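You operate a simulated robot arm through the tools that you are given. There is no shell and no other tool. Be economical: measure what you need, move in short steps, check, and stop when the job is done.

Carry out the task below with a simulated robot arm. There is one attempt and no reset: what you move stays moved.

Task
Switch off, lay the loom in its saddles and shut both clips.
Fine: machine one's window side head switch; it stays off.
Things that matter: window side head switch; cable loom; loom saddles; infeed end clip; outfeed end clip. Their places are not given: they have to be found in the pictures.

Only the result counts: the job must be done as asked and must still hold three seconds after the hand-in. Knocking over, shifting, dropping, spilling or breaking anything else fails it.

Robot
A 7-joint arm with a two-finger parallel gripper, fixed in place. Base frame: the origin is at the foot of the arm, x ahead of it, y to its left, z up; the work surface is at about z = 60. Lengths are in cm, angles in rad, forces in N, time in s.
With the tool pointing down near the work surface it reaches from about 16 to 66 cm from the base axis. Its first joint turns from -1.152 to 1.152 rad. Payload 1.57 kg.
The tool frame sits at the grasp point between the pads (the TCP): z along the fingers, y along the line on which they close. The tips reach 3 cm beyond it. The gripper opens to 11 cm. The fingers are 2.4 cm wide and 1.2 cm thick; the gripper's body (4.8 by 11.2 cm) begins 7.8 cm behind the TCP.
Orientation is told as [roll, pitch, yaw] about the base's x, y, z axes, in that order, counted from this pose: with the fingers straight down and closing along the base's y, the tool's x points along the base's -x, its y along +y and its z along -z.

Tools
- The arm moves only by the tool send_rows. Its argument "plan" is a list of rows, each a list of 3 entries, a list of its own where there are three numbers: the turn, a rotation vector about the tool's x, y, z in rad, then the shift along the tool's x, y, z in cm, then the closure in counts, from 0 (fully open) to 255 (shut). In form: [[[rx, ry, rz], [dx, dy, dz], claw], ...]. A call has 1 to 8 rows; each row is the pose to reach, as a shift and turn from the pose commanded when the call began, along the tool's axes at that moment. Each row takes 0.2 s and may step no farther than 5 cm and 0.15 rad from the row before; otherwise, or with a gripper value out of range, the whole call is refused. Where a pose cannot be reached the arm comes as near as it can. A force on the tool above 40 N (or 10 N above the force at the start of the call, whichever is more), or a blocked arm, ends the call early, and 0.2 s more pass. The fingers move at their own pace (about 10.8 cm/s each) and stop on an object; they squeeze with about 41 N. The grip force told is the motor's: it shows also when the fingers shut on nothing. Time passes only in rows, and 0.2 s behind the last, so rows that repeat a pose let the fingers close. It gives the time, the measured TCP pose, the force on the tool (base axes), the opening and the grip force at its end, in the units of the frame above (readings bear some noise).
- Cameras (640 x 400 px; columns grow to the right, rows downward): "scene" is fixed at [14.9, -39.82, 137.42]; the picture's right is [0.85, -0.52, 0.00], its down [-0.43, -0.71, -0.56] and it looks along [0.29, 0.48, -0.83] (base axes); focal length 320 px, centre (320, 200). "wrist" rides on the gripper at [-3.6, 0, -8] in the tool frame; the picture's right is [0.00, -1.00, 0.00], its down [0.97, 0.00, -0.24] and it looks along [0.24, 0.00, 0.97] (tool axes); focal length 218 px, centre (320, 200).
- grab_frame(camera): a new picture of that camera. The clock stands still meanwhile.
- probe_pixels(camera, pixels): for up to 12 pixels [column, row] of the newest picture of that camera ("zoom" is the newest enlarged one), the place [x, y, z] in the base frame of the surface seen there, good to about 0.3 cm. The clock stands still meanwhile.
- enlarge(camera, box): a new picture of the part [left, top, right, bottom] of that camera's present view, enlarged. The clock stands still meanwhile.
- close_job(): hands the job in; it is judged then, once.

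Go step by step. Measure first, check grasps and placings, and put right what went wrong. The budget is 80 turns and 46 pictures, counting those below and the enlarged ones. Unless the task says otherwise, let go and move clear before handing in, and close with one line.

The tools are called as name(argument=value, ...) on one line, values as JSON. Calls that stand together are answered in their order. send_rows: Moves the arm, as the interface text tells. Its arguments: {"type":"object","properties":{"plan":{"type":"array","items":{"type":"array"}}},"required":["plan"]} The other tools are called the same way: grab_frame (camera) takes a picture; probe_pixels (camera, pixels) gives the place of the surface under pixels of a picture; enlarge (camera, box) takes an enlarged picture of a part of a camera's view; close_job () hands the job in.

At the start:

```text
clock: 0.0
ee_pos: [43.74, -3.62, 95.06]
tool_rot: [0.0, 0.001, 0.0]
wrist_force: [0.5, 0.5, -0.5]
width: 11.01
grip_force: 0.0
```

scene: 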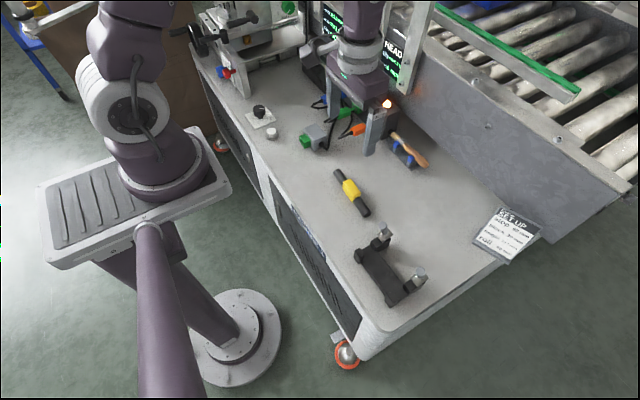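
wrist: 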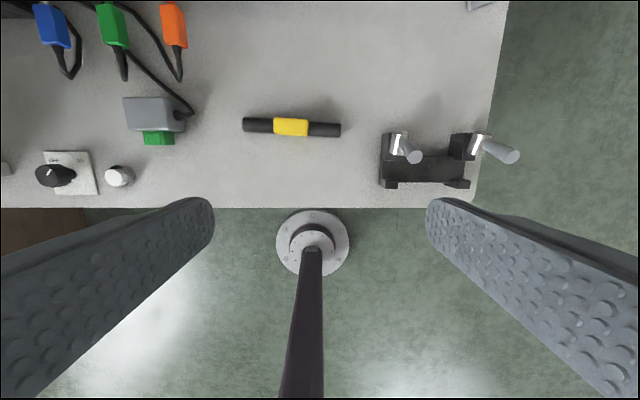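

The scene shows a loom (yellow/black bar) near (350,192), a saddle block near (388,270), and several switches and cables near (260,115) and (385,105). I'll enlarge both areas.

enlarge(camera="scene", box=[180, 0, 440, 165])

enlarge(camera="scene", box=[310, 150, 550, 310])

enlarge(camera="wrist", box=[0, 0, 340, 210])

```text
2.42 times, centred on (310, 82) of scene
```

zoom: 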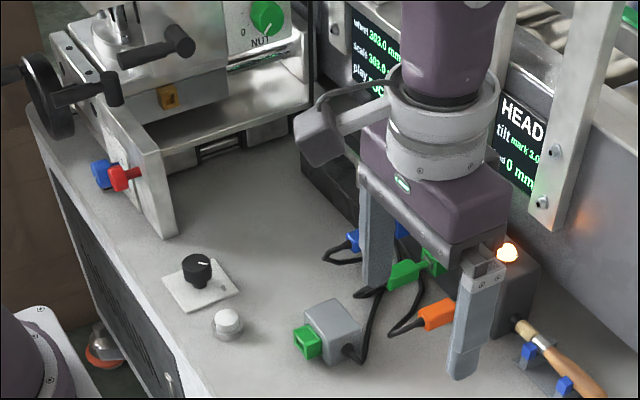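

```text
2.50 times, centred on (430, 230) of scene
```

zoom: 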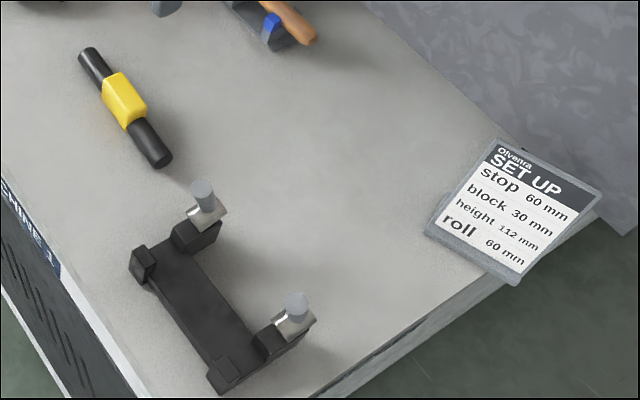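

```text
1.88 times, centred on (170, 105) of wrist
```

zoom: 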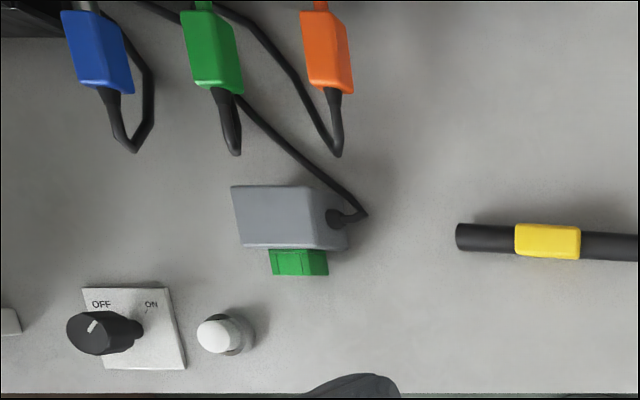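

The knob with OFF/ON labels, the grey box with a green button, and the red and blue knobs on the machine could all be the switch. I'll measure positions before looking closer.

probe_pixels(camera="scene", pixels=[[260, 111], [272, 133], [305, 141], [222, 72], [230, 74], [338, 174], [350, 190], [365, 211], [381, 232], [418, 273], [388, 270], [386, 103]])

enlarge(camera="scene", box=[180, 0, 300, 75])

enlarge(camera="scene", box=[300, 0, 460, 100])

```text
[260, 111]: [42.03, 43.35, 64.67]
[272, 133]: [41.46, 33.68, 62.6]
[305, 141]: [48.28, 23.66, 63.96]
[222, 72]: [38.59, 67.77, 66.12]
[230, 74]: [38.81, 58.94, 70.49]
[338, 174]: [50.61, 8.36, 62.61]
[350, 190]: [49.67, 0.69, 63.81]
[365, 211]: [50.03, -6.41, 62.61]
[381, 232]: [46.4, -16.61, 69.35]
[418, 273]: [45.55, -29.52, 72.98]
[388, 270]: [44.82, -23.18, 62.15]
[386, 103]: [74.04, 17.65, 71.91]
```

```text
5.33 times, centred on (240, 38) of scene
```

zoom: 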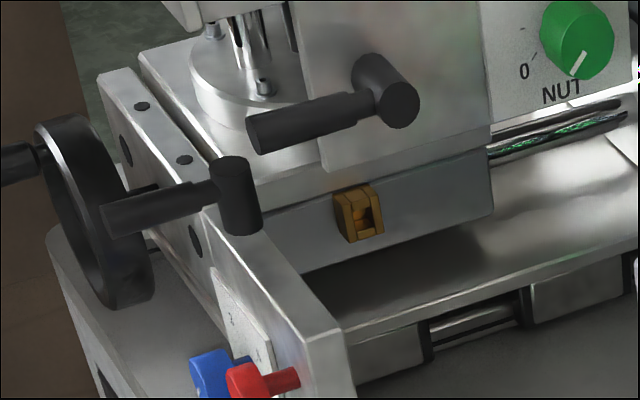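

```text
4.00 times, centred on (380, 50) of scene
```

zoom: 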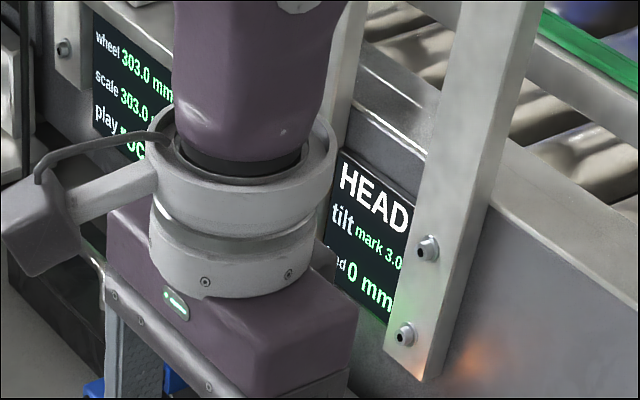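

The arm hides the head area in the scene view. I'll move along +y at height and tilt the wrist camera forward to read the labels.

send_rows(plan=[[[0, 0, 0], [2, 5, 0], 0], [[0, 0, 0], [4, 10, 0], 0], [[0, -0.12, 0], [6, 15, 0], 0], [[0, -0.25, 0], [8, 20, 0], 0], [[0, -0.39, 0], [10, 24, 0], 0], [[0, -0.53, 0], [12, 28, 0], 0], [[0, -0.67, 0], [14, 30, 0], 0], [[0, -0.8, 0], [14, 32, 0], 0]])

grab_frame(camera="wrist")

grab_frame(camera="scene")

```text
refused: row 1 steps farther than a row can; nothing moved
```

```text
38 pictures are left
```

wrist: 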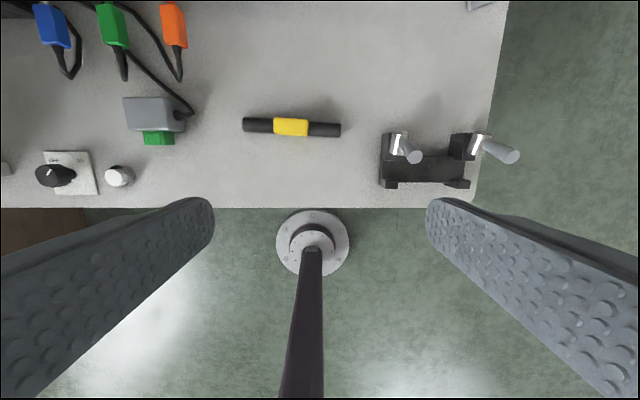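

```text
37 pictures are left
```

scene: 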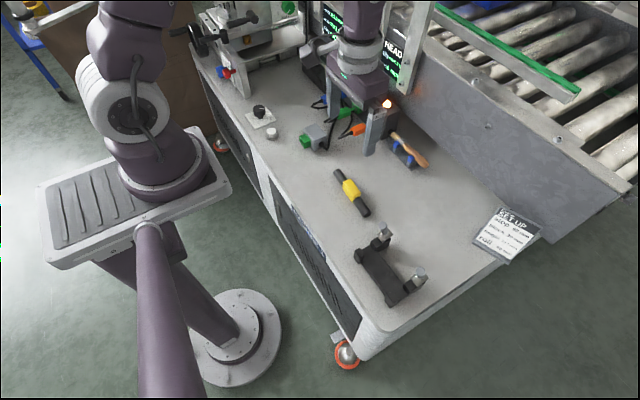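

The step exceeded 5 cm, so nothing moved. I'll repeat with smaller steps.

send_rows(plan=[[[0, 0, 0], [1.5, 4.5, 0], 0], [[0, 0, 0], [3, 9, 0], 0], [[0, -0.12, 0], [4.5, 13.5, 0], 0], [[0, -0.25, 0], [6, 18, 0], 0], [[0, -0.39, 0], [7.5, 22, 0], 0], [[0, -0.53, 0], [9, 26, 0], 0], [[0, -0.67, 0], [10, 29, 0], 0], [[0, -0.8, 0], [11, 30, 0], 0]])

```text
clock: 1.8
ee_pos: [32.48, 26.28, 95.18]
tool_rot: [0.002, -0.802, -0.002]
wrist_force: [-0.1, -0.7, 0.3]
width: 11.01
grip_force: 0.1
out of reach, approached as far as the arm can: row 5
```

grab_frame(camera="wrist")

grab_frame(camera="scene")

```text
36 pictures are left
```

wrist: 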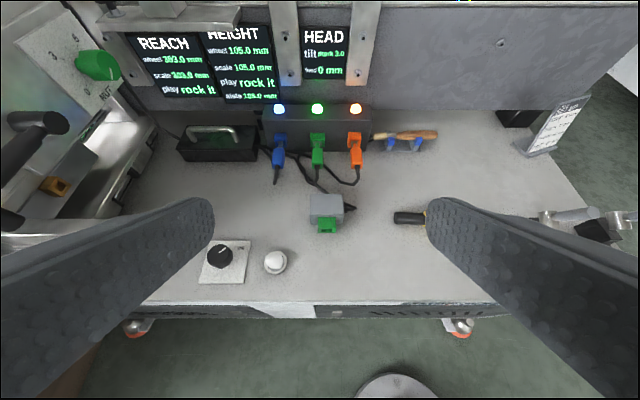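

```text
35 pictures are left
```

scene: 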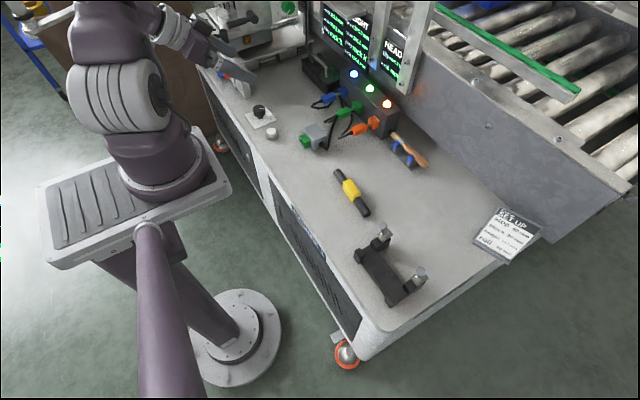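

The lamp box with three plugs is now visible near (317,125). I'll enlarge it, the knob plate, and the machine's green knob.

enlarge(camera="wrist", box=[180, 80, 440, 290])

enlarge(camera="wrist", box=[0, 0, 170, 230])

enlarge(camera="scene", box=[225, 50, 345, 145])

enlarge(camera="wrist", box=[190, 225, 310, 300])

```text
1.90 times, centred on (310, 185) of wrist
```

zoom: 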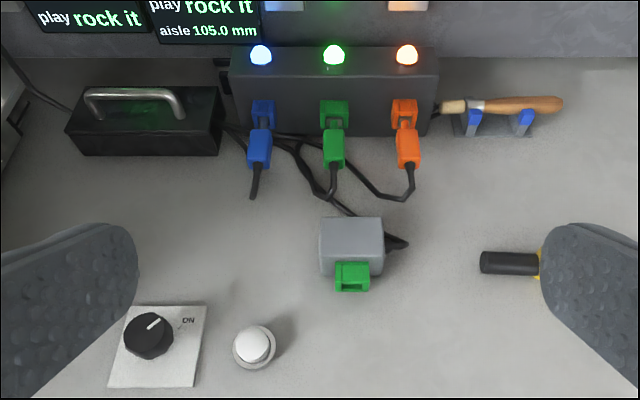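

```text
1.74 times, centred on (85, 115) of wrist
```

zoom: 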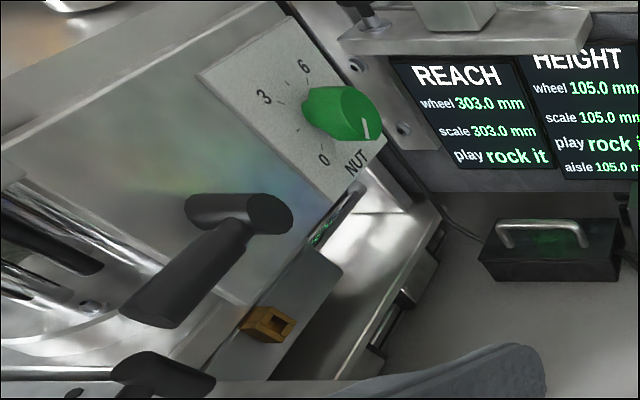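

```text
4.21 times, centred on (285, 98) of scene
```

zoom: 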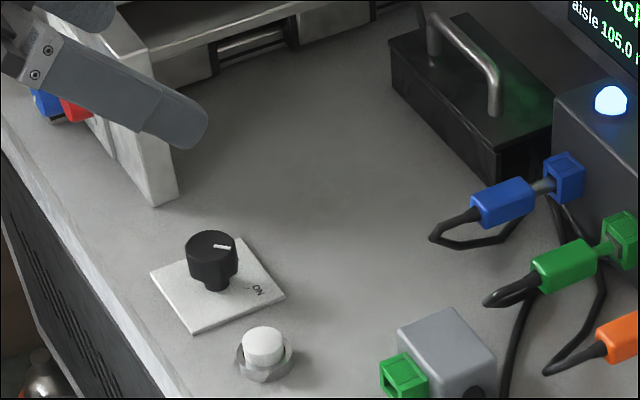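

```text
5.33 times, centred on (250, 262) of wrist
```

zoom: 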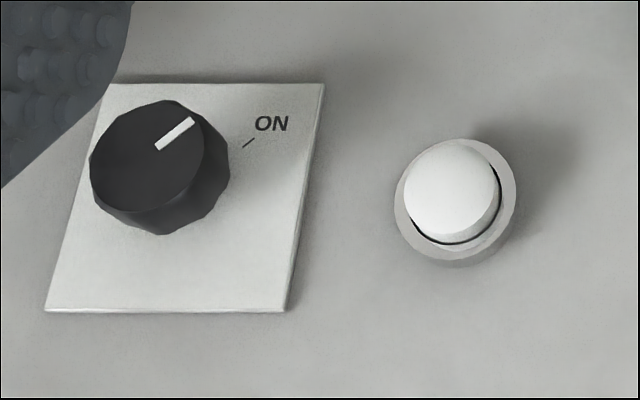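

The pointer on the knob plate at (220,255) of the wrist picture sits at ON, so it looks like the switch. I'll straighten the tool and move nearer the knob for a view from above.

send_rows(plan=[[[0, 0.14, 0], [0.6, 2, 1.3], 0], [[0, 0.28, 0], [1.2, 4, 2.6], 0], [[0, 0.42, 0], [1.8, 6, 3.9], 0], [[0, 0.56, 0], [2.4, 8, 5.2], 0], [[0, 0.7, 0], [3, 10, 6.5], 0], [[0, 0.8, 0], [3.65, 12, 7.73], 0]])

grab_frame(camera="wrist")

enlarge(camera="scene", box=[190, 40, 290, 130])

```text
clock: 3.2
ee_pos: [35.59, 38.38, 86.92]
tool_rot: [0.002, 0.001, 0.0]
wrist_force: [0.5, 0.4, -0.1]
width: 11.01
grip_force: 0.0
```

```text
30 pictures are left
```

wrist: 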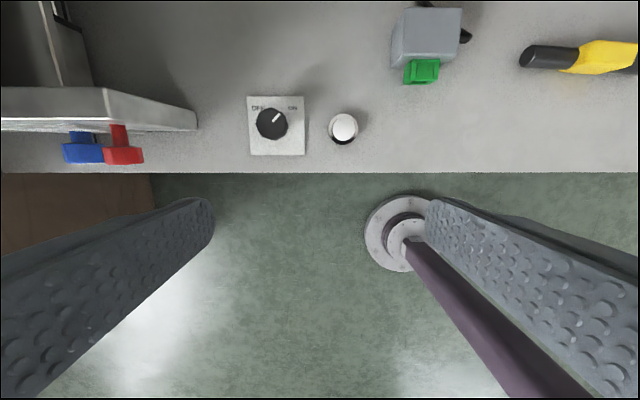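

```text
4.44 times, centred on (240, 85) of scene
```

zoom: 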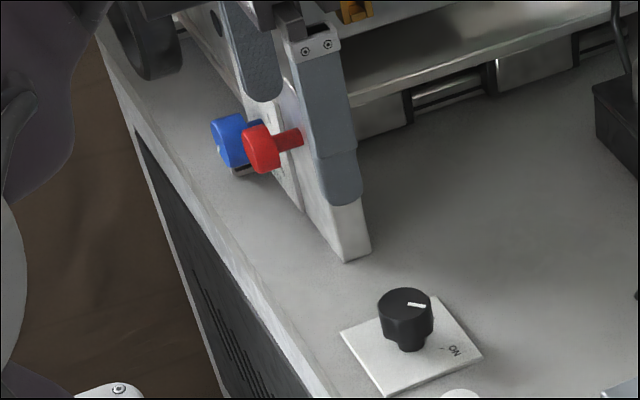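

The knob at (272,122) points to ON. Before I turn it, I want to read the plate behind the red and blue levers at (100,150), in case one of those is the head switch.

send_rows(plan=[[[0, -0.13, 0], [2, 0.7, 0.3], 0], [[0, -0.26, 0], [4, 1.4, 0.6], 0], [[0, -0.39, 0], [6, 2.1, 0.9], 0], [[0, -0.52, 0], [8, 2.8, 1.2], 0], [[0, -0.65, 0], [10, 3.5, 1.5], 0], [[0, -0.78, 0], [12, 4.2, 1.8], 0], [[0, -0.9, 0], [13.6, 5, 2], 0]])

enlarge(camera="wrist", box=[60, 60, 380, 260])

```text
clock: 4.8
ee_pos: [22.89, 43.2, 85.22]
tool_rot: [0.004, -0.898, -0.001]
wrist_force: [-1.1, 0.1, 0.0]
width: 11.0
grip_force: 0.0
out of reach, approached as far as the arm can: row 7
```

```text
2.00 times, centred on (220, 160) of wrist
```

zoom: 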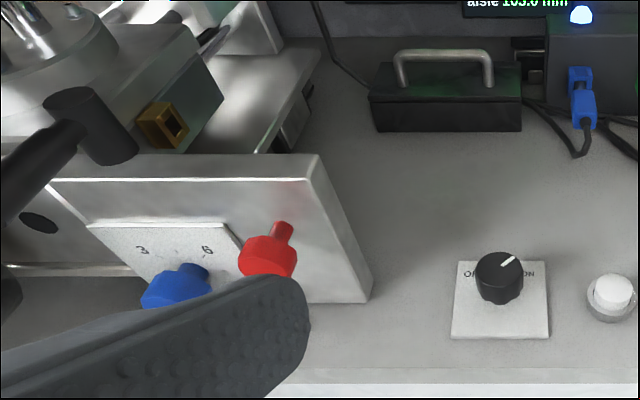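

The blue lever is a 0–3–6 dial and the red one is unlabelled, so the OFF/ON knob at zoom (500,275) is the switch. I'll measure it.

probe_pixels(camera="zoom", pixels=[[498, 268], [480, 268], [519, 268], [499, 290], [460, 330], [546, 330], [545, 268], [513, 258], [505, 265], [612, 285], [470, 275], [530, 275]])

```text
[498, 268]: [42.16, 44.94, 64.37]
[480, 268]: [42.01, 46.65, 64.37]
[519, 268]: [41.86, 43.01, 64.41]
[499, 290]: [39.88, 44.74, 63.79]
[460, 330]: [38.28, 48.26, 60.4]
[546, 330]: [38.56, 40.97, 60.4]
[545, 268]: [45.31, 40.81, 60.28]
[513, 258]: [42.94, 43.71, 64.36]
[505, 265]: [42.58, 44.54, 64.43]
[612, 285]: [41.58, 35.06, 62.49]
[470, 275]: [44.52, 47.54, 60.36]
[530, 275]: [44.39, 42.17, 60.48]
```

Knob centre is about (41.9, 44.7), top at z 64.4, radius about 2. I'll straighten the tool and go above it.

send_rows(plan=[[[0, 0.13, 0], [-0.9, 0.2, 2.7], 0], [[0, 0.26, 0], [-1.8, 0.4, 5.4], 0], [[0, 0.39, 0], [-2.7, 0.6, 8.1], 0], [[0, 0.52, 0], [-3.6, 0.8, 10.8], 0], [[0, 0.65, 0], [-4.5, 1, 13.6], 0], [[0, 0.78, 0], [-5.4, 1.3, 16.4], 0], [[0, 0.9, 0], [-6.3, 1.5, 19.1], 0]])

```text
clock: 6.4
ee_pos: [41.92, 44.58, 78.08]
tool_rot: [0.002, 0.001, 0.0]
wrist_force: [0.8, 0.2, -0.1]
width: 11.0
grip_force: 0.1
```

I'm above the knob. A check picture before descending.

grab_frame(camera="wrist")

probe_pixels(camera="wrist", pixels=[[320, 200], [320, 190], [300, 200], [340, 200]])

```text
27 pictures are left
```

wrist: 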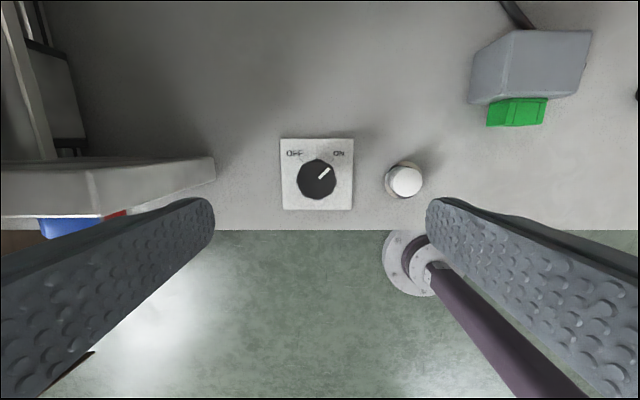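

```text
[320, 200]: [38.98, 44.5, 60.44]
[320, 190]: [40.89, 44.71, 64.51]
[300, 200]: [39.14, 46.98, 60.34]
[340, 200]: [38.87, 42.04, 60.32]
```

The knob is nearly centred, so I'll correct by about 0.25 cm and descend to z 64.5 with the gripper open.

send_rows(plan=[[[0, 0, 0], [-0.25, 0.2, 4.5], 0], [[0, 0, 0], [-0.25, 0.2, 9], 60], [[0, 0, 0], [-0.25, 0.2, 12], 90], [[0, 0, 0], [-0.25, 0.2, 13.5], 110], [[0, 0, 0], [-0.25, 0.2, 13.5], 255], [[0, 0, 0], [-0.25, 0.2, 13.5], 255], [[0, 0, 0], [-0.25, 0.2, 13.5], 255]])

```text
clock: 7.6
ee_pos: [41.3, 44.88, 65.69]
tool_rot: [0.039, -0.003, 0.004]
wrist_force: [8.3, 65.1, -20.3]
width: 4.04
grip_force: 39.2
out of reach, approached as far as the arm can: row 3, 4, 5, 6
stopped in row 6: the force on the tool passed its limit (the readings are from after the stop); the commanded pose is now the measured one
```

The reach limit stopped me at z 65.7, with the fingers already on the knob at width 4.0. I'll hold still to see whether the force settles.

send_rows(plan=[[[0, 0, 0], [0, 0, 0], 255]])

```text
clock: 8.0
ee_pos: [41.39, 45.03, 65.56]
tool_rot: [0.037, -0.003, 0.003]
wrist_force: [-3.5, 75.3, -5.5]
width: 4.1
grip_force: 44.9
```

A steady +75 N in y means the knob's centre lies further toward +y. I'll open slightly, recentre and re-grip.

send_rows(plan=[[[0, 0, 0], [0, 0, 0], 130], [[0, 0, 0], [0, 0, 0], 130]])

grab_frame(camera="wrist")

```text
clock: 8.6
ee_pos: [41.55, 43.99, 65.38]
tool_rot: [0.015, -0.004, 0.001]
wrist_force: [2.1, 9.2, -2.3]
width: 6.12
grip_force: 4.2
```

```text
26 pictures are left
```

wrist: 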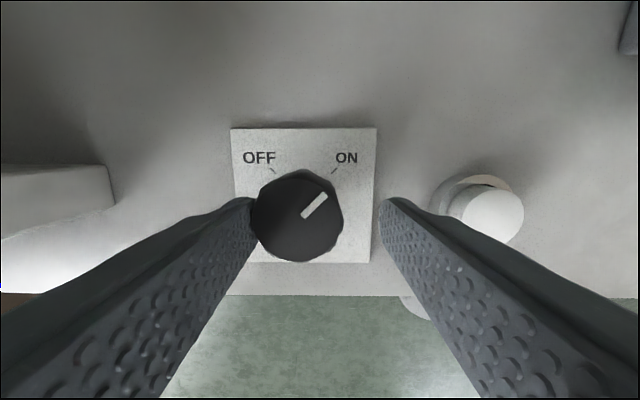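

The left finger still touches the knob; its centre is about (42.2, 44.95). I'll open a bit more and recentre at this height.

send_rows(plan=[[[0, 0, 0], [-0.2, 0.5, 0], 100], [[0, 0, 0], [-0.65, 0.95, 0], 100], [[0, 0, 0], [-0.65, 0.95, 0], 100]])

```text
clock: 9.4
ee_pos: [41.97, 44.34, 65.73]
tool_rot: [0.018, 0.0, 0.002]
wrist_force: [0.9, -0.2, 0.0]
width: 6.69
grip_force: 0.0
out of reach, approached as far as the arm can: row 1, 2, 3
```

Short of reach by about 0.6 cm. I'll see whether a different yaw changes the reach, staying open and 3 cm higher for safety.

send_rows(plan=[[[0, 0, 0], [0, 0, -3.5], 60], [[0, 0, -0.15], [0, 0, -3.5], 60], [[0, 0, -0.3], [0, 0, -3.5], 60], [[0, 0, -0.45], [0, 0, -3.5], 60], [[0, 0, -0.6], [-0.1, 0.3, -2.5], 60], [[0, 0, -0.7], [-0.25, 0.6, -1], 60], [[0, 0, -0.7], [-0.25, 0.6, 0.3], 60]])

```text
clock: 11.0
ee_pos: [41.75, 44.13, 65.95]
tool_rot: [0.012, -0.012, 0.701]
wrist_force: [0.9, 0.8, 0.2]
width: 8.46
grip_force: 0.2
out of reach, approached as far as the arm can: row 6, 7
```

Yaw makes no difference, so I'll tilt the fingers outward along the radial direction by about 0.13 rad, which keeps the pads nearly upright on the knob. I raise first, then tilt.

send_rows(plan=[[[0, 0, 0], [0, 0, -3.5], 60], [[0, -0.13, 0], [0, 0, -3.5], 60], [[0, -0.13, 0], [0, 0, -3.5], 60]])

```text
clock: 11.8
ee_pos: [41.8, 43.97, 69.37]
tool_rot: [0.01, -0.147, 0.699]
wrist_force: [-0.8, 0.0, 0.7]
width: 8.43
grip_force: 0.1
```

Tilt is good at 0.147. Now I rotate back to yaw about 0.05 and descend centred on the knob.

send_rows(plan=[[[0, 0, 0.14], [-0.31, 0.49, 0.3], 60], [[0, 0, 0.28], [-0.31, 0.49, 0.3], 60], [[0, 0, 0.42], [-0.31, 0.49, 0.3], 60], [[0, 0, 0.55], [-0.31, 0.49, 0.3], 60], [[0, 0, 0.65], [-0.31, 0.49, 0.6], 60], [[0, 0, 0.65], [-0.31, 0.49, 2.5], 60], [[0, 0, 0.65], [-0.31, 0.49, 4.3], 60], [[0, 0, 0.65], [-0.31, 0.49, 4.3], 60]])

grab_frame(camera="wrist")

```text
clock: 13.6
ee_pos: [42.1, 45.02, 65.08]
tool_rot: [0.097, -0.107, 0.045]
wrist_force: [-0.1, 0.5, 0.7]
width: 8.41
grip_force: 0.1
```

```text
25 pictures are left
```

wrist: 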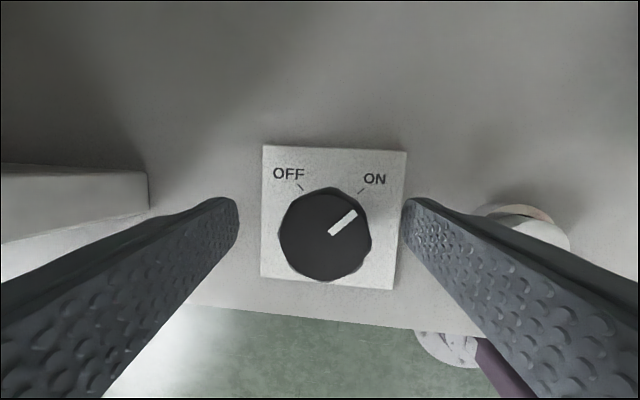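

The knob at (325,233) is centred between the pads at full reach. I'll close on it.

send_rows(plan=[[[0, 0, 0], [0, 0, 0], 120], [[0, 0, 0], [0, 0, 0], 255], [[0, 0, 0], [0, 0, 0], 255]])

```text
clock: 14.4
ee_pos: [42.28, 44.95, 65.02]
tool_rot: [0.09, -0.105, 0.046]
wrist_force: [3.0, -23.4, 5.5]
width: 4.24
grip_force: 44.9
```

Gripped at width 4.24. I'll nudge to relieve the side force and turn counter-clockwise.

send_rows(plan=[[[0, 0, 0], [0, -0.1, 0], 255], [[0, 0, -0.13], [0, -0.1, 0], 255], [[0, 0, -0.26], [0, -0.1, 0], 255], [[0, 0, -0.4], [0, -0.1, 0], 255], [[0, 0, -0.54], [0, -0.1, 0], 255], [[0, 0, -0.68], [0, -0.1, 0], 255], [[0, 0, -0.82], [0, -0.1, 0], 255], [[0, 0, -0.96], [0, -0.1, 0], 255]])

grab_frame(camera="wrist")

```text
clock: 16.2
ee_pos: [42.1, 45.21, 65.24]
tool_rot: [-0.029, -0.14, 1.014]
wrist_force: [5.4, -0.4, -8.0]
width: 4.13
grip_force: 45.2
```

```text
24 pictures are left
```

wrist: 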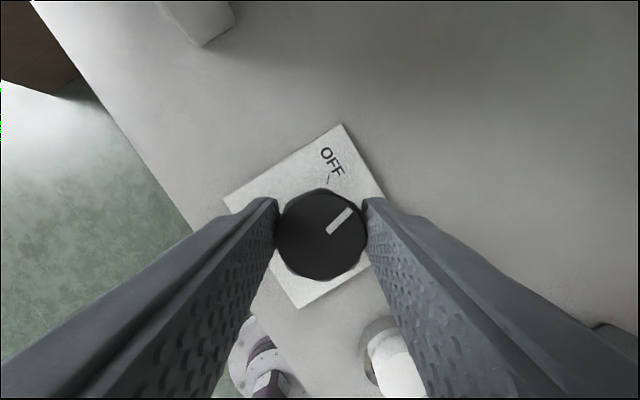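

The knob turned along with the gripper; the pointer is about 34° short of OFF. I'll continue by 0.62 rad.

send_rows(plan=[[[0, 0, -0.13], [0, 0, 0], 255], [[0, 0, -0.26], [0, 0, 0], 255], [[0, 0, -0.39], [0, 0, 0], 255], [[0, 0, -0.52], [0, 0, 0], 255], [[0, 0, -0.62], [0, 0, 0], 255], [[0, 0, -0.62], [0, 0, 0], 255]])

grab_frame(camera="wrist")

```text
clock: 17.6
ee_pos: [39.37, 41.94, 65.31]
tool_rot: [-0.087, -0.119, 1.383]
wrist_force: [0.4, -0.1, 0.0]
width: 0.02
grip_force: 21.4
out of reach, approached as far as the arm can: row 2, 3, 4, 5, 6
```

```text
23 pictures are left
```

wrist: 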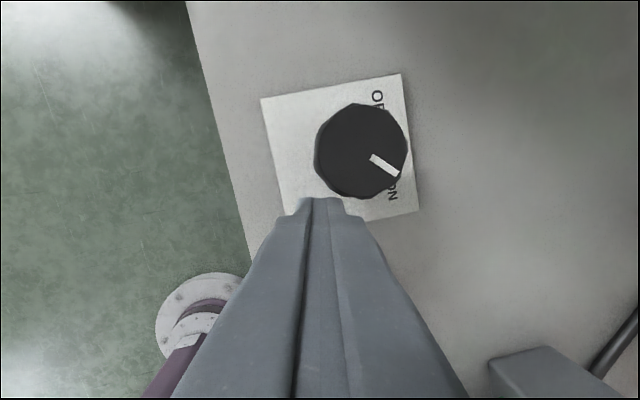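

The arm ran out of wrist range past yaw 1.1; the fingers slipped off and the knob went back to ON at (385,165). I'll raise, go back and start from a more negative yaw, so the turn ends within range.

send_rows(plan=[[[0, 0, 0], [0, 0, -4], 255], [[0, 0, 0.15], [0, 0, -5], 100], [[0, 0, 0.3], [0, 0, -5], 60], [[0, 0, 0.45], [0, 0, -5], 60], [[0, 0, 0.6], [0, 0, -5], 60], [[0, 0, 0.75], [0, 0, -5], 60], [[0, 0, 0.9], [0, 0, -5], 60], [[0, 0, 1.05], [0, 0, -5], 60]])

send_rows(plan=[[[0, 0, 0.15], [0, 0, 0], 60], [[0, 0, 0.3], [0, 0, 0], 60], [[0, 0, 0.45], [0, 0, 0], 60], [[0, 0, 0.6], [0, 0, 0], 60], [[0, 0, 0.75], [0, 0, 0], 60], [[0, 0, 0.9], [0, 0, 0], 60], [[0, 0, 1.05], [0, 0, 0], 60], [[0, 0, 1.15], [0, 0, 0], 60]])

```text
clock: 19.4
ee_pos: [39.08, 41.45, 70.24]
tool_rot: [0.064, -0.136, 0.32]
wrist_force: [0.9, 0.3, -0.4]
width: 8.41
grip_force: 0.1
```

```text
clock: 21.2
ee_pos: [38.99, 41.51, 70.38]
tool_rot: [0.149, 0.005, -0.824]
wrist_force: [-1.0, 0.2, -1.3]
width: 8.42
grip_force: 0.1
```

Yaw is now −0.82. I'll move over the knob and descend.

send_rows(plan=[[[0, 0, 0], [0.2, 2, 0.3], 60], [[0, 0, 0], [0.38, 3.9, 0.6], 60], [[0, 0, 0], [0.38, 3.9, 3.5], 60], [[0, 0, 0], [0.38, 3.9, 5.82], 60], [[0, 0, 0], [0.38, 3.9, 5.82], 60]])

grab_frame(camera="wrist")

```text
clock: 22.4
ee_pos: [42.29, 44.77, 65.14]
tool_rot: [0.15, 0.002, -0.822]
wrist_force: [0.1, 0.4, -0.6]
width: 8.41
grip_force: 0.1
```

```text
22 pictures are left
```

wrist: 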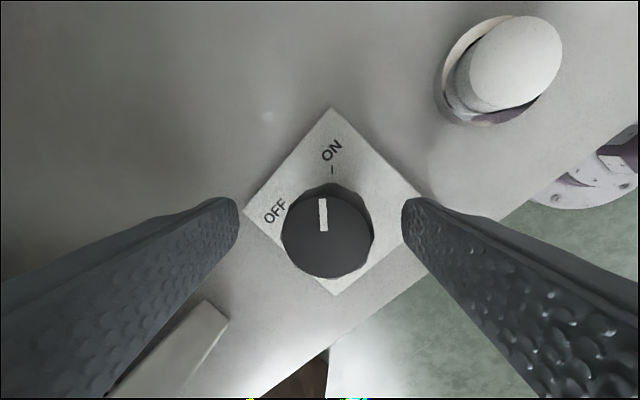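

Centred well. Close, then turn in the next call.

send_rows(plan=[[[0, 0, 0], [0, -0.1, 0], 120], [[0, 0, 0], [0, -0.1, 0], 255], [[0, 0, 0], [0, -0.1, 0], 255]])

```text
clock: 23.2
ee_pos: [42.06, 44.7, 65.05]
tool_rot: [0.141, 0.003, -0.822]
wrist_force: [-15.6, -19.1, 2.6]
width: 4.45
grip_force: 44.9
```

Gripped at 4.45. Turning counter-clockwise.

send_rows(plan=[[[0, 0, 0], [0, -0.1, 0], 255], [[0, 0, -0.14], [0, -0.1, 0], 255], [[0, 0, -0.28], [0, -0.1, 0], 255], [[0, 0, -0.42], [0, -0.1, 0], 255], [[0, 0, -0.56], [0, -0.1, 0], 255], [[0, 0, -0.7], [0, -0.1, 0], 255], [[0, 0, -0.84], [0, -0.1, 0], 255], [[0, 0, -0.98], [0, -0.1, 0], 255]])

send_rows(plan=[[[0, 0, -0.14], [0, 0, 0], 255], [[0, 0, -0.28], [0, 0, 0], 255], [[0, 0, -0.42], [0, 0, 0], 255], [[0, 0, -0.56], [0, 0, 0], 255], [[0, 0, -0.64], [0, 0, 0], 255], [[0, 0, -0.64], [0, 0, 0], 255]])

grab_frame(camera="wrist")

```text
clock: 25.0
ee_pos: [42.1, 44.9, 65.16]
tool_rot: [0.086, -0.122, 0.154]
wrist_force: [-4.8, -0.2, -12.5]
width: 4.28
grip_force: 44.8
```

```text
clock: 26.4
ee_pos: [41.96, 44.99, 65.2]
tool_rot: [-0.001, -0.152, 0.798]
wrist_force: [-4.6, 15.3, 9.5]
width: 4.13
grip_force: 45.1
```

```text
21 pictures are left
```

wrist: 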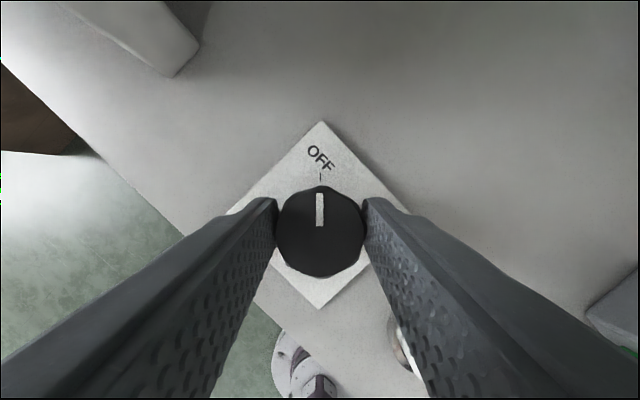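

The pointer at (320,210) lines up with the OFF tick. I'll open, lift and check that it stays.

send_rows(plan=[[[0, 0, 0], [0, 0, 0], 110], [[0, 0, 0], [0, 0, 0], 60], [[0, 0, 0], [0, 0, -4], 60], [[0, 0, 0], [0, 0, -8], 60], [[0, 0, 0], [0, 0, -12], 60], [[0, 0, 0], [0, 0, -16], 0], [[0, 0, 0], [0, 0, -18], 0]])

grab_frame(camera="wrist")

```text
clock: 28.0
ee_pos: [39.91, 42.98, 82.97]
tool_rot: [-0.005, -0.151, 0.797]
wrist_force: [0.1, 0.1, -0.2]
width: 10.97
grip_force: 0.0
```

```text
20 pictures are left
```

wrist: 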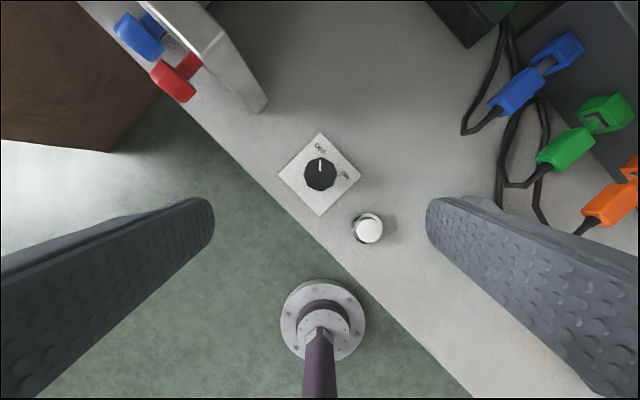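

The knob stays at OFF. I'll now travel toward the loom, untilting first.

send_rows(plan=[[[0, 0.149, 0], [0, 0, -1], 0], [[0, 0.151, 0], [2.6, -3.6, -2], 0], [[0, 0.151, 0], [5.2, -7.3, -2.5], 0], [[0, 0.151, 0], [7.8, -11, -3], 0], [[0, 0.151, 0], [10.4, -14.6, -3.5], 0], [[0, 0.151, 0], [12.9, -18.2, -4], 0]])

send_rows(plan=[[[0, 0, 0.15], [0, 0, 0], 0], [[0, 0, 0.3], [0, 0, 0], 0], [[0, 0, 0.45], [0, 0, 0], 0], [[0, 0, 0.6], [0, 0, 0], 0], [[0, 0, 0.75], [0, 0, 0], 0], [[0, 0, 0.9], [0, 0, 0], 0], [[0, 0, 1.05], [0, 0, 0], 0], [[0, 0, 1.19], [0, 0, 0], 0]])

send_rows(plan=[[[0, 0, 0.15], [0, 0, 0], 0], [[0, 0, 0.3], [0, 0, 0], 0], [[0, 0, 0.45], [0, 0, 0], 0], [[0, 0, 0.6], [0, 0, 0], 0], [[0, 0, 0.75], [0, 0, 0], 0], [[0, 0, 0.9], [0, 0, 0], 0], [[0, 0, 1.05], [0, 0, 0], 0], [[0, 0, 1.18], [0, 0, 0], 0]])

grab_frame(camera="scene")

```text
clock: 29.4
ee_pos: [43.56, 20.73, 85.1]
tool_rot: [-0.003, 0.003, 0.799]
wrist_force: [0.1, -1.0, -0.1]
width: 11.0
grip_force: 0.1
```

```text
clock: 31.2
ee_pos: [43.82, 20.69, 85.14]
tool_rot: [-0.003, -0.004, -0.397]
wrist_force: [0.6, 0.7, -0.6]
width: 11.0
grip_force: 0.1
```

```text
clock: 33.0
ee_pos: [43.82, 20.7, 84.97]
tool_rot: [0.002, -0.006, -1.575]
wrist_force: [0.5, 0.0, 0.3]
width: 11.0
grip_force: 0.1
```

```text
19 pictures are left
```

scene: 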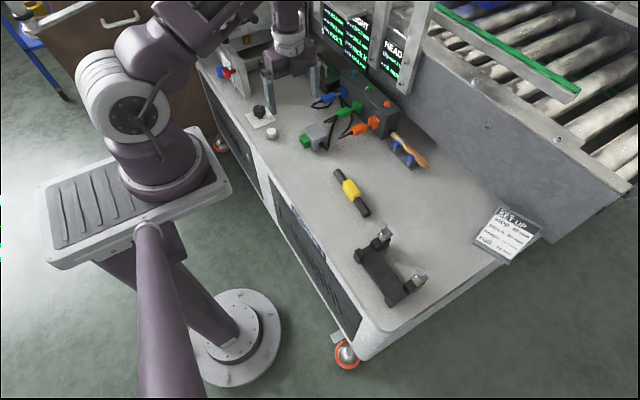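

The three lamps have gone dark, so it was the right switch. I'll move over toward the saddles for a close look.

send_rows(plan=[[[0, 0, 0], [-4.7, 0, 0], 0], [[0, 0, 0], [-9.4, 0, 0], 0], [[0, 0, 0], [-14.1, 0, 0], 0], [[0, 0, 0], [-18.8, 0, 0], 0], [[0, 0, 0], [-23.5, 0, 0], 0], [[0, 0, 0], [-28.2, 0, 0], 0], [[0, 0, 0], [-32.9, 0, 0], 0], [[0, 0, 0], [-37, 0, 0], 0]])

grab_frame(camera="wrist")

enlarge(camera="scene", box=[330, 160, 450, 320])

```text
clock: 34.8
ee_pos: [43.54, -16.5, 85.24]
tool_rot: [0.002, -0.004, -1.572]
wrist_force: [-0.4, -0.3, 0.0]
width: 11.02
grip_force: 0.1
```

```text
18 pictures are left
```

wrist: 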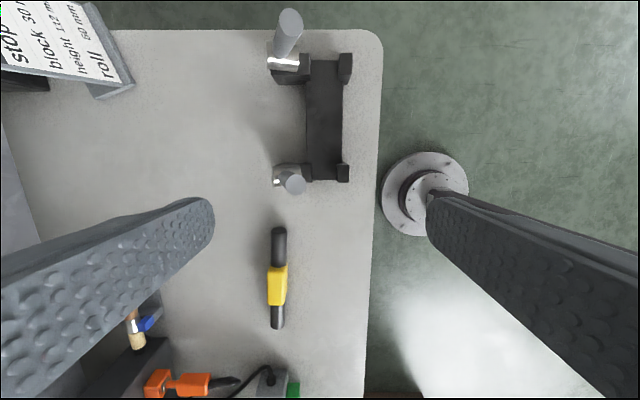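

```text
2.50 times, centred on (390, 240) of scene
```

zoom: 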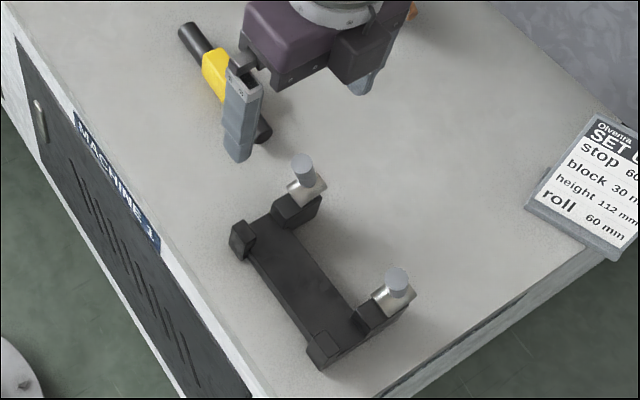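

Now a closer wrist look at the saddles and their clips, with measurements.

enlarge(camera="wrist", box=[230, 0, 390, 200])

probe_pixels(camera="wrist", pixels=[[279, 232], [279, 255], [268, 285], [287, 285], [277, 325], [325, 120], [325, 62], [325, 178], [346, 70], [344, 172], [308, 68], [308, 172]])

```text
2.00 times, centred on (310, 100) of wrist
```

zoom: 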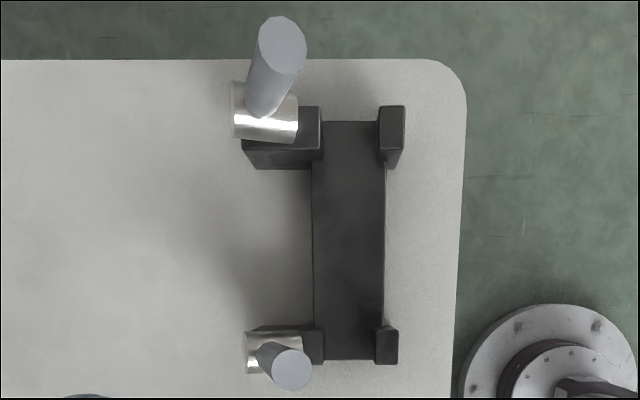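

```text
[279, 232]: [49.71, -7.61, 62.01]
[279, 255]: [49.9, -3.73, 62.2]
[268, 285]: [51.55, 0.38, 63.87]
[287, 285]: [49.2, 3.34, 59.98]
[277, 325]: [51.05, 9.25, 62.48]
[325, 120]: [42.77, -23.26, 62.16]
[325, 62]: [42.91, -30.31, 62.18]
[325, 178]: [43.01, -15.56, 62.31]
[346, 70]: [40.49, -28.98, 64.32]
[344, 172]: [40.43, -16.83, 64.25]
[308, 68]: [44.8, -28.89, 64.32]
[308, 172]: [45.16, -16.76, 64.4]
```

I need the clip geometry and the loom's dimensions. First probing the clips in this zoom, then a zoom on the loom.

probe_pixels(camera="zoom", pixels=[[282, 45], [262, 105], [240, 110], [268, 130], [294, 125], [310, 130], [290, 370], [262, 350], [250, 360], [310, 345], [280, 152], [390, 130]])

enlarge(camera="wrist", box=[230, 215, 330, 340])

probe_pixels(camera="zoom", pixels=[[310, 50], [310, 110], [340, 110], [283, 110], [310, 175], [285, 220], [340, 220], [310, 220], [310, 280], [310, 330], [300, 355], [283, 330]])

```text
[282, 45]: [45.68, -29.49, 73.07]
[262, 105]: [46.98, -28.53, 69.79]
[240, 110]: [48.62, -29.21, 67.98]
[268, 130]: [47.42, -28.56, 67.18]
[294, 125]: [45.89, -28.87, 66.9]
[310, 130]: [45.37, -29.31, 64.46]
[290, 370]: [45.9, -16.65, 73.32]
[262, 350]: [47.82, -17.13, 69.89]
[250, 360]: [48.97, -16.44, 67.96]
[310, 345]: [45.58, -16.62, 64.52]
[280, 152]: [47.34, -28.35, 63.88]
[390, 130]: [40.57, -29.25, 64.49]
```

```text
3.20 times, centred on (280, 278) of wrist
```

zoom: 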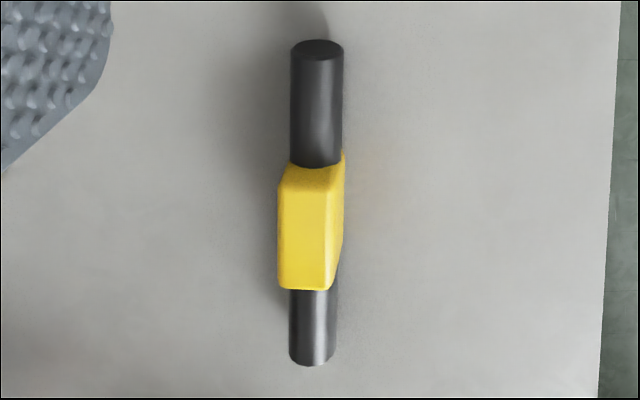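

```text
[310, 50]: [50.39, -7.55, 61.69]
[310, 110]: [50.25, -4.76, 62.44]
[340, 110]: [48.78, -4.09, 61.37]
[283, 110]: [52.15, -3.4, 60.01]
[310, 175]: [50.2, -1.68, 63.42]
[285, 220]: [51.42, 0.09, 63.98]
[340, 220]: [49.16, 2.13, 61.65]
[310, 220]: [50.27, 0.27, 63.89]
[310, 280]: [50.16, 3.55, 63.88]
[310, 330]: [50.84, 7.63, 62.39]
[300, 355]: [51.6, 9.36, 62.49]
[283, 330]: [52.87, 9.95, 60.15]
```

The loom is about 17 cm long at x≈50.4, y≈1, and the channel centre is near x 42.7, y −23. I want a side look at the clip mechanism before placing.

send_rows(plan=[[[0, 0.1, 0], [-3.5, 0, 0], 0], [[0, 0.2, 0], [-7, 0, 0], 0], [[0, 0.3, 0], [-10.5, 0, 0], 0], [[0, 0.4, 0], [-14, 0, 0], 0], [[0, 0.5, 0], [-17, 0, 2], 0], [[0, 0.6, 0], [-19.5, 0, 5], 0], [[0, 0.7, 0], [-20.5, 0, 7], 0]])

grab_frame(camera="wrist")

```text
clock: 36.4
ee_pos: [41.42, -32.61, 79.43]
tool_rot: [0.007, 0.695, -1.571]
wrist_force: [-1.2, -0.1, 0.4]
width: 10.96
grip_force: 0.0
out of reach, approached as far as the arm can: row 3, 4, 5, 6, 7
```

```text
14 pictures are left
```

wrist: 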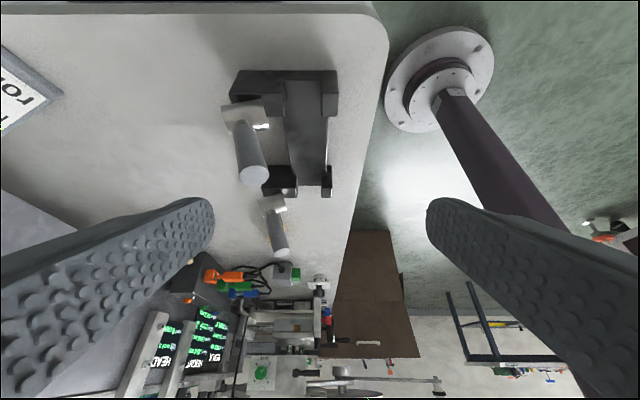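

enlarge(camera="wrist", box=[200, 60, 350, 270])

probe_pixels(camera="zoom", pixels=[[290, 215], [255, 130], [215, 90], [250, 90], [290, 100], [300, 125], [240, 60], [352, 355], [335, 290], [318, 280], [360, 255], [375, 255]])

```text
1.90 times, centred on (275, 165) of wrist
```

zoom: 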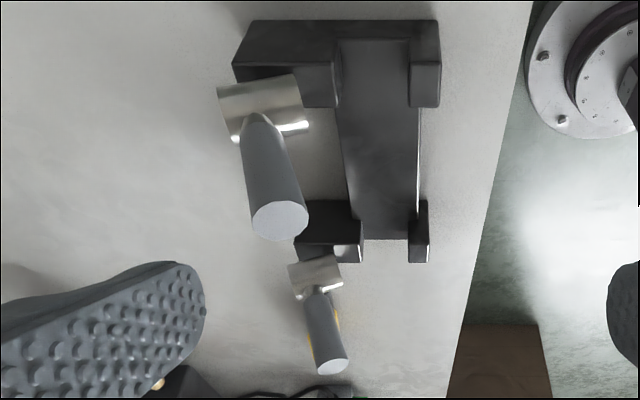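

```text
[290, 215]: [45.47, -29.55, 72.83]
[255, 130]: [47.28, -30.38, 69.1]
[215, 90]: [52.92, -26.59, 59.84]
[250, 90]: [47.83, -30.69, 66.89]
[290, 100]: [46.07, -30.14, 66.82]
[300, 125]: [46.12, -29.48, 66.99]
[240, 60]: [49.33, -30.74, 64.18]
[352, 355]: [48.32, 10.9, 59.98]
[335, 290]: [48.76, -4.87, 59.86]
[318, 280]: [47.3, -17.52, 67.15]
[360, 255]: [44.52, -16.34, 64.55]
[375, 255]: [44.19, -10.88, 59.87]
```

The clip's action isn't clear yet, so I'll zoom in tightly from both cameras.

enlarge(camera="wrist", box=[240, 95, 290, 190])

enlarge(camera="scene", box=[350, 220, 440, 310])

```text
4.21 times, centred on (265, 142) of wrist
```

zoom: 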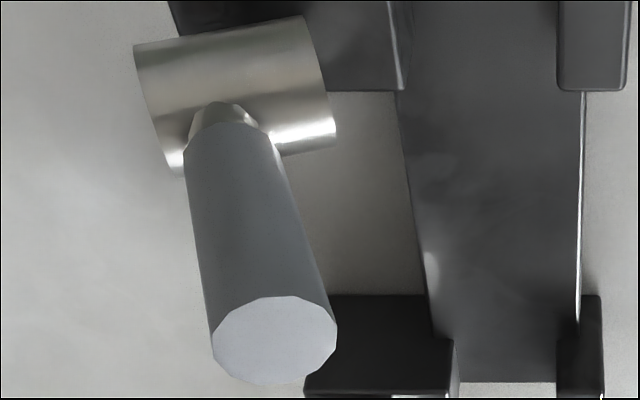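

```text
4.44 times, centred on (395, 265) of scene
```

zoom: 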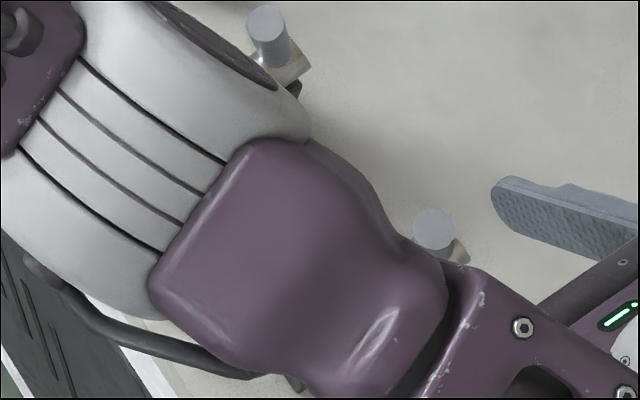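

The clip's motion is still ambiguous, so I'll look from the −x side, low, facing both clips. First I untilt.

send_rows(plan=[[[0, -0.14, 0], [1.8, -2.6, 0], 0], [[0, -0.28, 0], [3.6, -5.2, 1], 0], [[0, -0.42, 0], [5.4, -7.8, 2], 0], [[0, -0.56, 0], [7.2, -10.4, 3.5], 0], [[0, -0.7, 0], [8.9, -13, 4.9], 0]])

send_rows(plan=[[[-0.14, 0, 0], [0, -1, 0], 0], [[-0.28, 0, 0], [0, -2, 0], 0], [[-0.42, 0, 0], [0, -3, 0], 0], [[-0.56, 0, 0], [0, -4, 1], 0], [[-0.7, 0, 0], [0, -4, 2], 0], [[-0.84, 0, 0], [0, -4, 3], 0], [[-0.98, 0, 0], [0, -4, 3], 0]])

```text
clock: 37.6
ee_pos: [46.2, -41.6, 85.01]
tool_rot: [-0.009, 0.15, -1.519]
wrist_force: [-0.9, -0.5, -1.1]
width: 11.01
grip_force: 0.1
out of reach, approached as far as the arm can: row 1, 2, 3, 4, 5
```

```text
clock: 39.2
ee_pos: [60.03, -42.99, 80.54]
tool_rot: [0.972, 0.149, -1.52]
wrist_force: [1.5, 1.2, -1.4]
width: 10.99
grip_force: 0.2
out of reach, approached as far as the arm can: row 1, 2, 3, 4, 5, 6, 7
```

The arm went somewhere unexpected, at (60, −43), because of an IK limit. I'll check where it is before moving on.

grab_frame(camera="scene")

send_rows(plan=[[[0, 0, 0], [0, 0, -0.5], 0]])

```text
10 pictures are left
```

scene: 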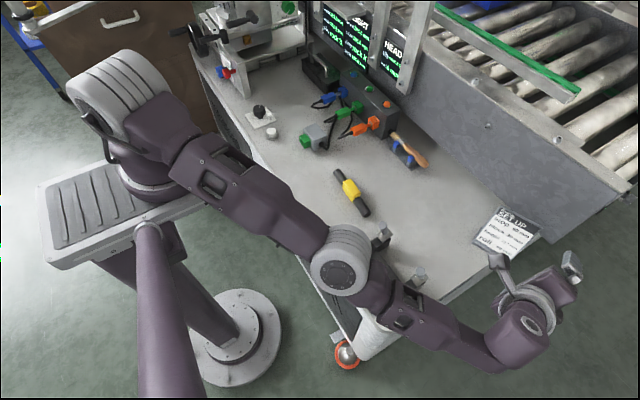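

```text
clock: 39.6
ee_pos: [60.14, -43.03, 80.49]
tool_rot: [0.971, 0.151, -1.52]
wrist_force: [0.5, -0.2, -0.5]
width: 11.01
grip_force: 0.0
out of reach, approached as far as the arm can: row 1
```

Nothing was disturbed; the arm is just stretched out past the bench. I'll pull back along the tool axis and untilt in small steps.

send_rows(plan=[[[0.14, 0, 0], [0, -0.5, -3], 0], [[0.28, 0, 0], [0, -1.2, -6], 0], [[0.42, 0, 0], [0, -1.8, -9], 0], [[0.56, 0, 0], [0, -2.5, -12], 0]])

```text
clock: 40.6
ee_pos: [50.39, -45.56, 85.31]
tool_rot: [0.406, 0.152, -1.519]
wrist_force: [0.1, -0.6, -0.9]
width: 11.01
grip_force: 0.1
out of reach, approached as far as the arm can: row 1, 2, 3, 4
```

send_rows(plan=[[[0.13, 0, 0], [2.4, -1.2, -1.2], 0], [[0.27, 0, 0], [4.8, -2.4, -2.4], 0], [[0.4, 0, 0], [7.2, -3.6, -3.6], 0], [[0.4, 0, 0], [9.6, -5, -4.8], 0], [[0.4, 0, 0], [12, -6.2, -5.9], 0]])

```text
clock: 41.8
ee_pos: [47.55, -37.26, 88.96]
tool_rot: [0.009, 0.153, -1.521]
wrist_force: [0.7, -0.4, -0.8]
width: 11.01
grip_force: 0.0
out of reach, approached as far as the arm can: row 1, 2, 3, 4, 5
```

send_rows(plan=[[[0, -0.05, 0], [3, -1.5, 0], 0], [[0, -0.1, 0], [6, -3, 0], 0], [[0, -0.15, 0], [9, -4.5, 0], 0], [[0, -0.15, 0], [12, -6, 0], 0], [[0, -0.15, 0], [14, -8, 0], 0]])

```text
clock: 43.0
ee_pos: [49.16, -21.03, 91.62]
tool_rot: [0.009, 0.002, -1.522]
wrist_force: [-0.1, 0.2, 0.0]
width: 11.01
grip_force: 0.0
out of reach, approached as far as the arm can: row 1, 2, 3, 4, 5
```

send_rows(plan=[[[0, 0, 0], [0, 0, 0], 0]])

send_rows(plan=[[[0, 0, 0], [2, -2, 0], 0]])

```text
clock: 43.4
ee_pos: [49.3, -21.22, 91.59]
tool_rot: [0.007, 0.002, -1.522]
wrist_force: [-0.5, 0.0, -0.1]
width: 10.99
grip_force: 0.1
```

```text
clock: 43.8
ee_pos: [48.38, -19.24, 91.54]
tool_rot: [0.01, 0.002, -1.522]
wrist_force: [0.2, 0.0, -0.4]
width: 11.0
grip_force: 0.0
out of reach, approached as far as the arm can: row 1
```

send_rows(plan=[[[0, 0, 0], [4, 0, -0.5], 0], [[0, 0, 0], [8, 0, -1], 0], [[0, 0, 0], [12, 0, -2], 0], [[0, 0, 0], [16, 0, -2], 0], [[0, 0, 0], [19, 0, -2], 0]])

send_rows(plan=[[[0, 0, 0], [0, -2, 0], 0], [[0, 0, 0], [0, -4, 0], 0]])

```text
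clock: 45.0
ee_pos: [47.33, -0.21, 93.49]
tool_rot: [0.011, 0.002, -1.521]
wrist_force: [1.3, -0.1, 0.7]
width: 11.01
grip_force: 0.1
```

```text
clock: 45.6
ee_pos: [43.4, -0.5, 93.43]
tool_rot: [0.009, 0.001, -1.524]
wrist_force: [-0.4, 0.3, -0.8]
width: 11.0
grip_force: 0.1
```

The arm is back in a good configuration, and the scene camera now has a clear view of the clips. One tight zoom there.

enlarge(camera="scene", box=[355, 222, 430, 307])

probe_pixels(camera="zoom", pixels=[[220, 55], [240, 110], [258, 108], [215, 90], [195, 140], [205, 95], [538, 210], [560, 300], [530, 265], [590, 280], [480, 310], [95, 200]])

```text
4.71 times, centred on (392, 264) of scene
```

zoom: 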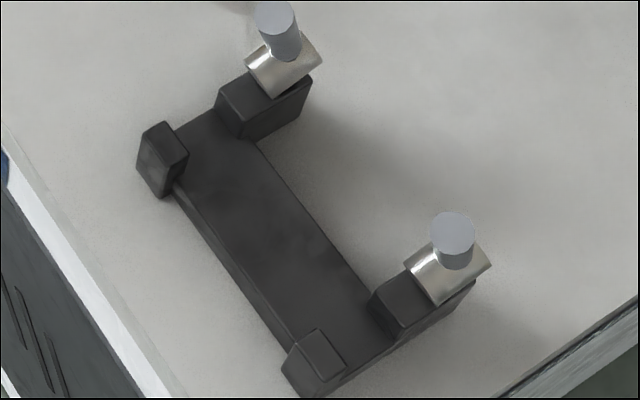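

```text
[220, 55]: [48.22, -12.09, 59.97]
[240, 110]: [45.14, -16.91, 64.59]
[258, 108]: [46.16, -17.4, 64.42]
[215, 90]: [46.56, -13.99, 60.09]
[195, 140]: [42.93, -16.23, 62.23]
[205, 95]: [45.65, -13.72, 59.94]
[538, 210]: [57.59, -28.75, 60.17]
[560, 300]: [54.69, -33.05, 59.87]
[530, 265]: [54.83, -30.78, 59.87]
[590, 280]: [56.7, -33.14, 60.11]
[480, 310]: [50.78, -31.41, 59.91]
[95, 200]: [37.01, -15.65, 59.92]
```

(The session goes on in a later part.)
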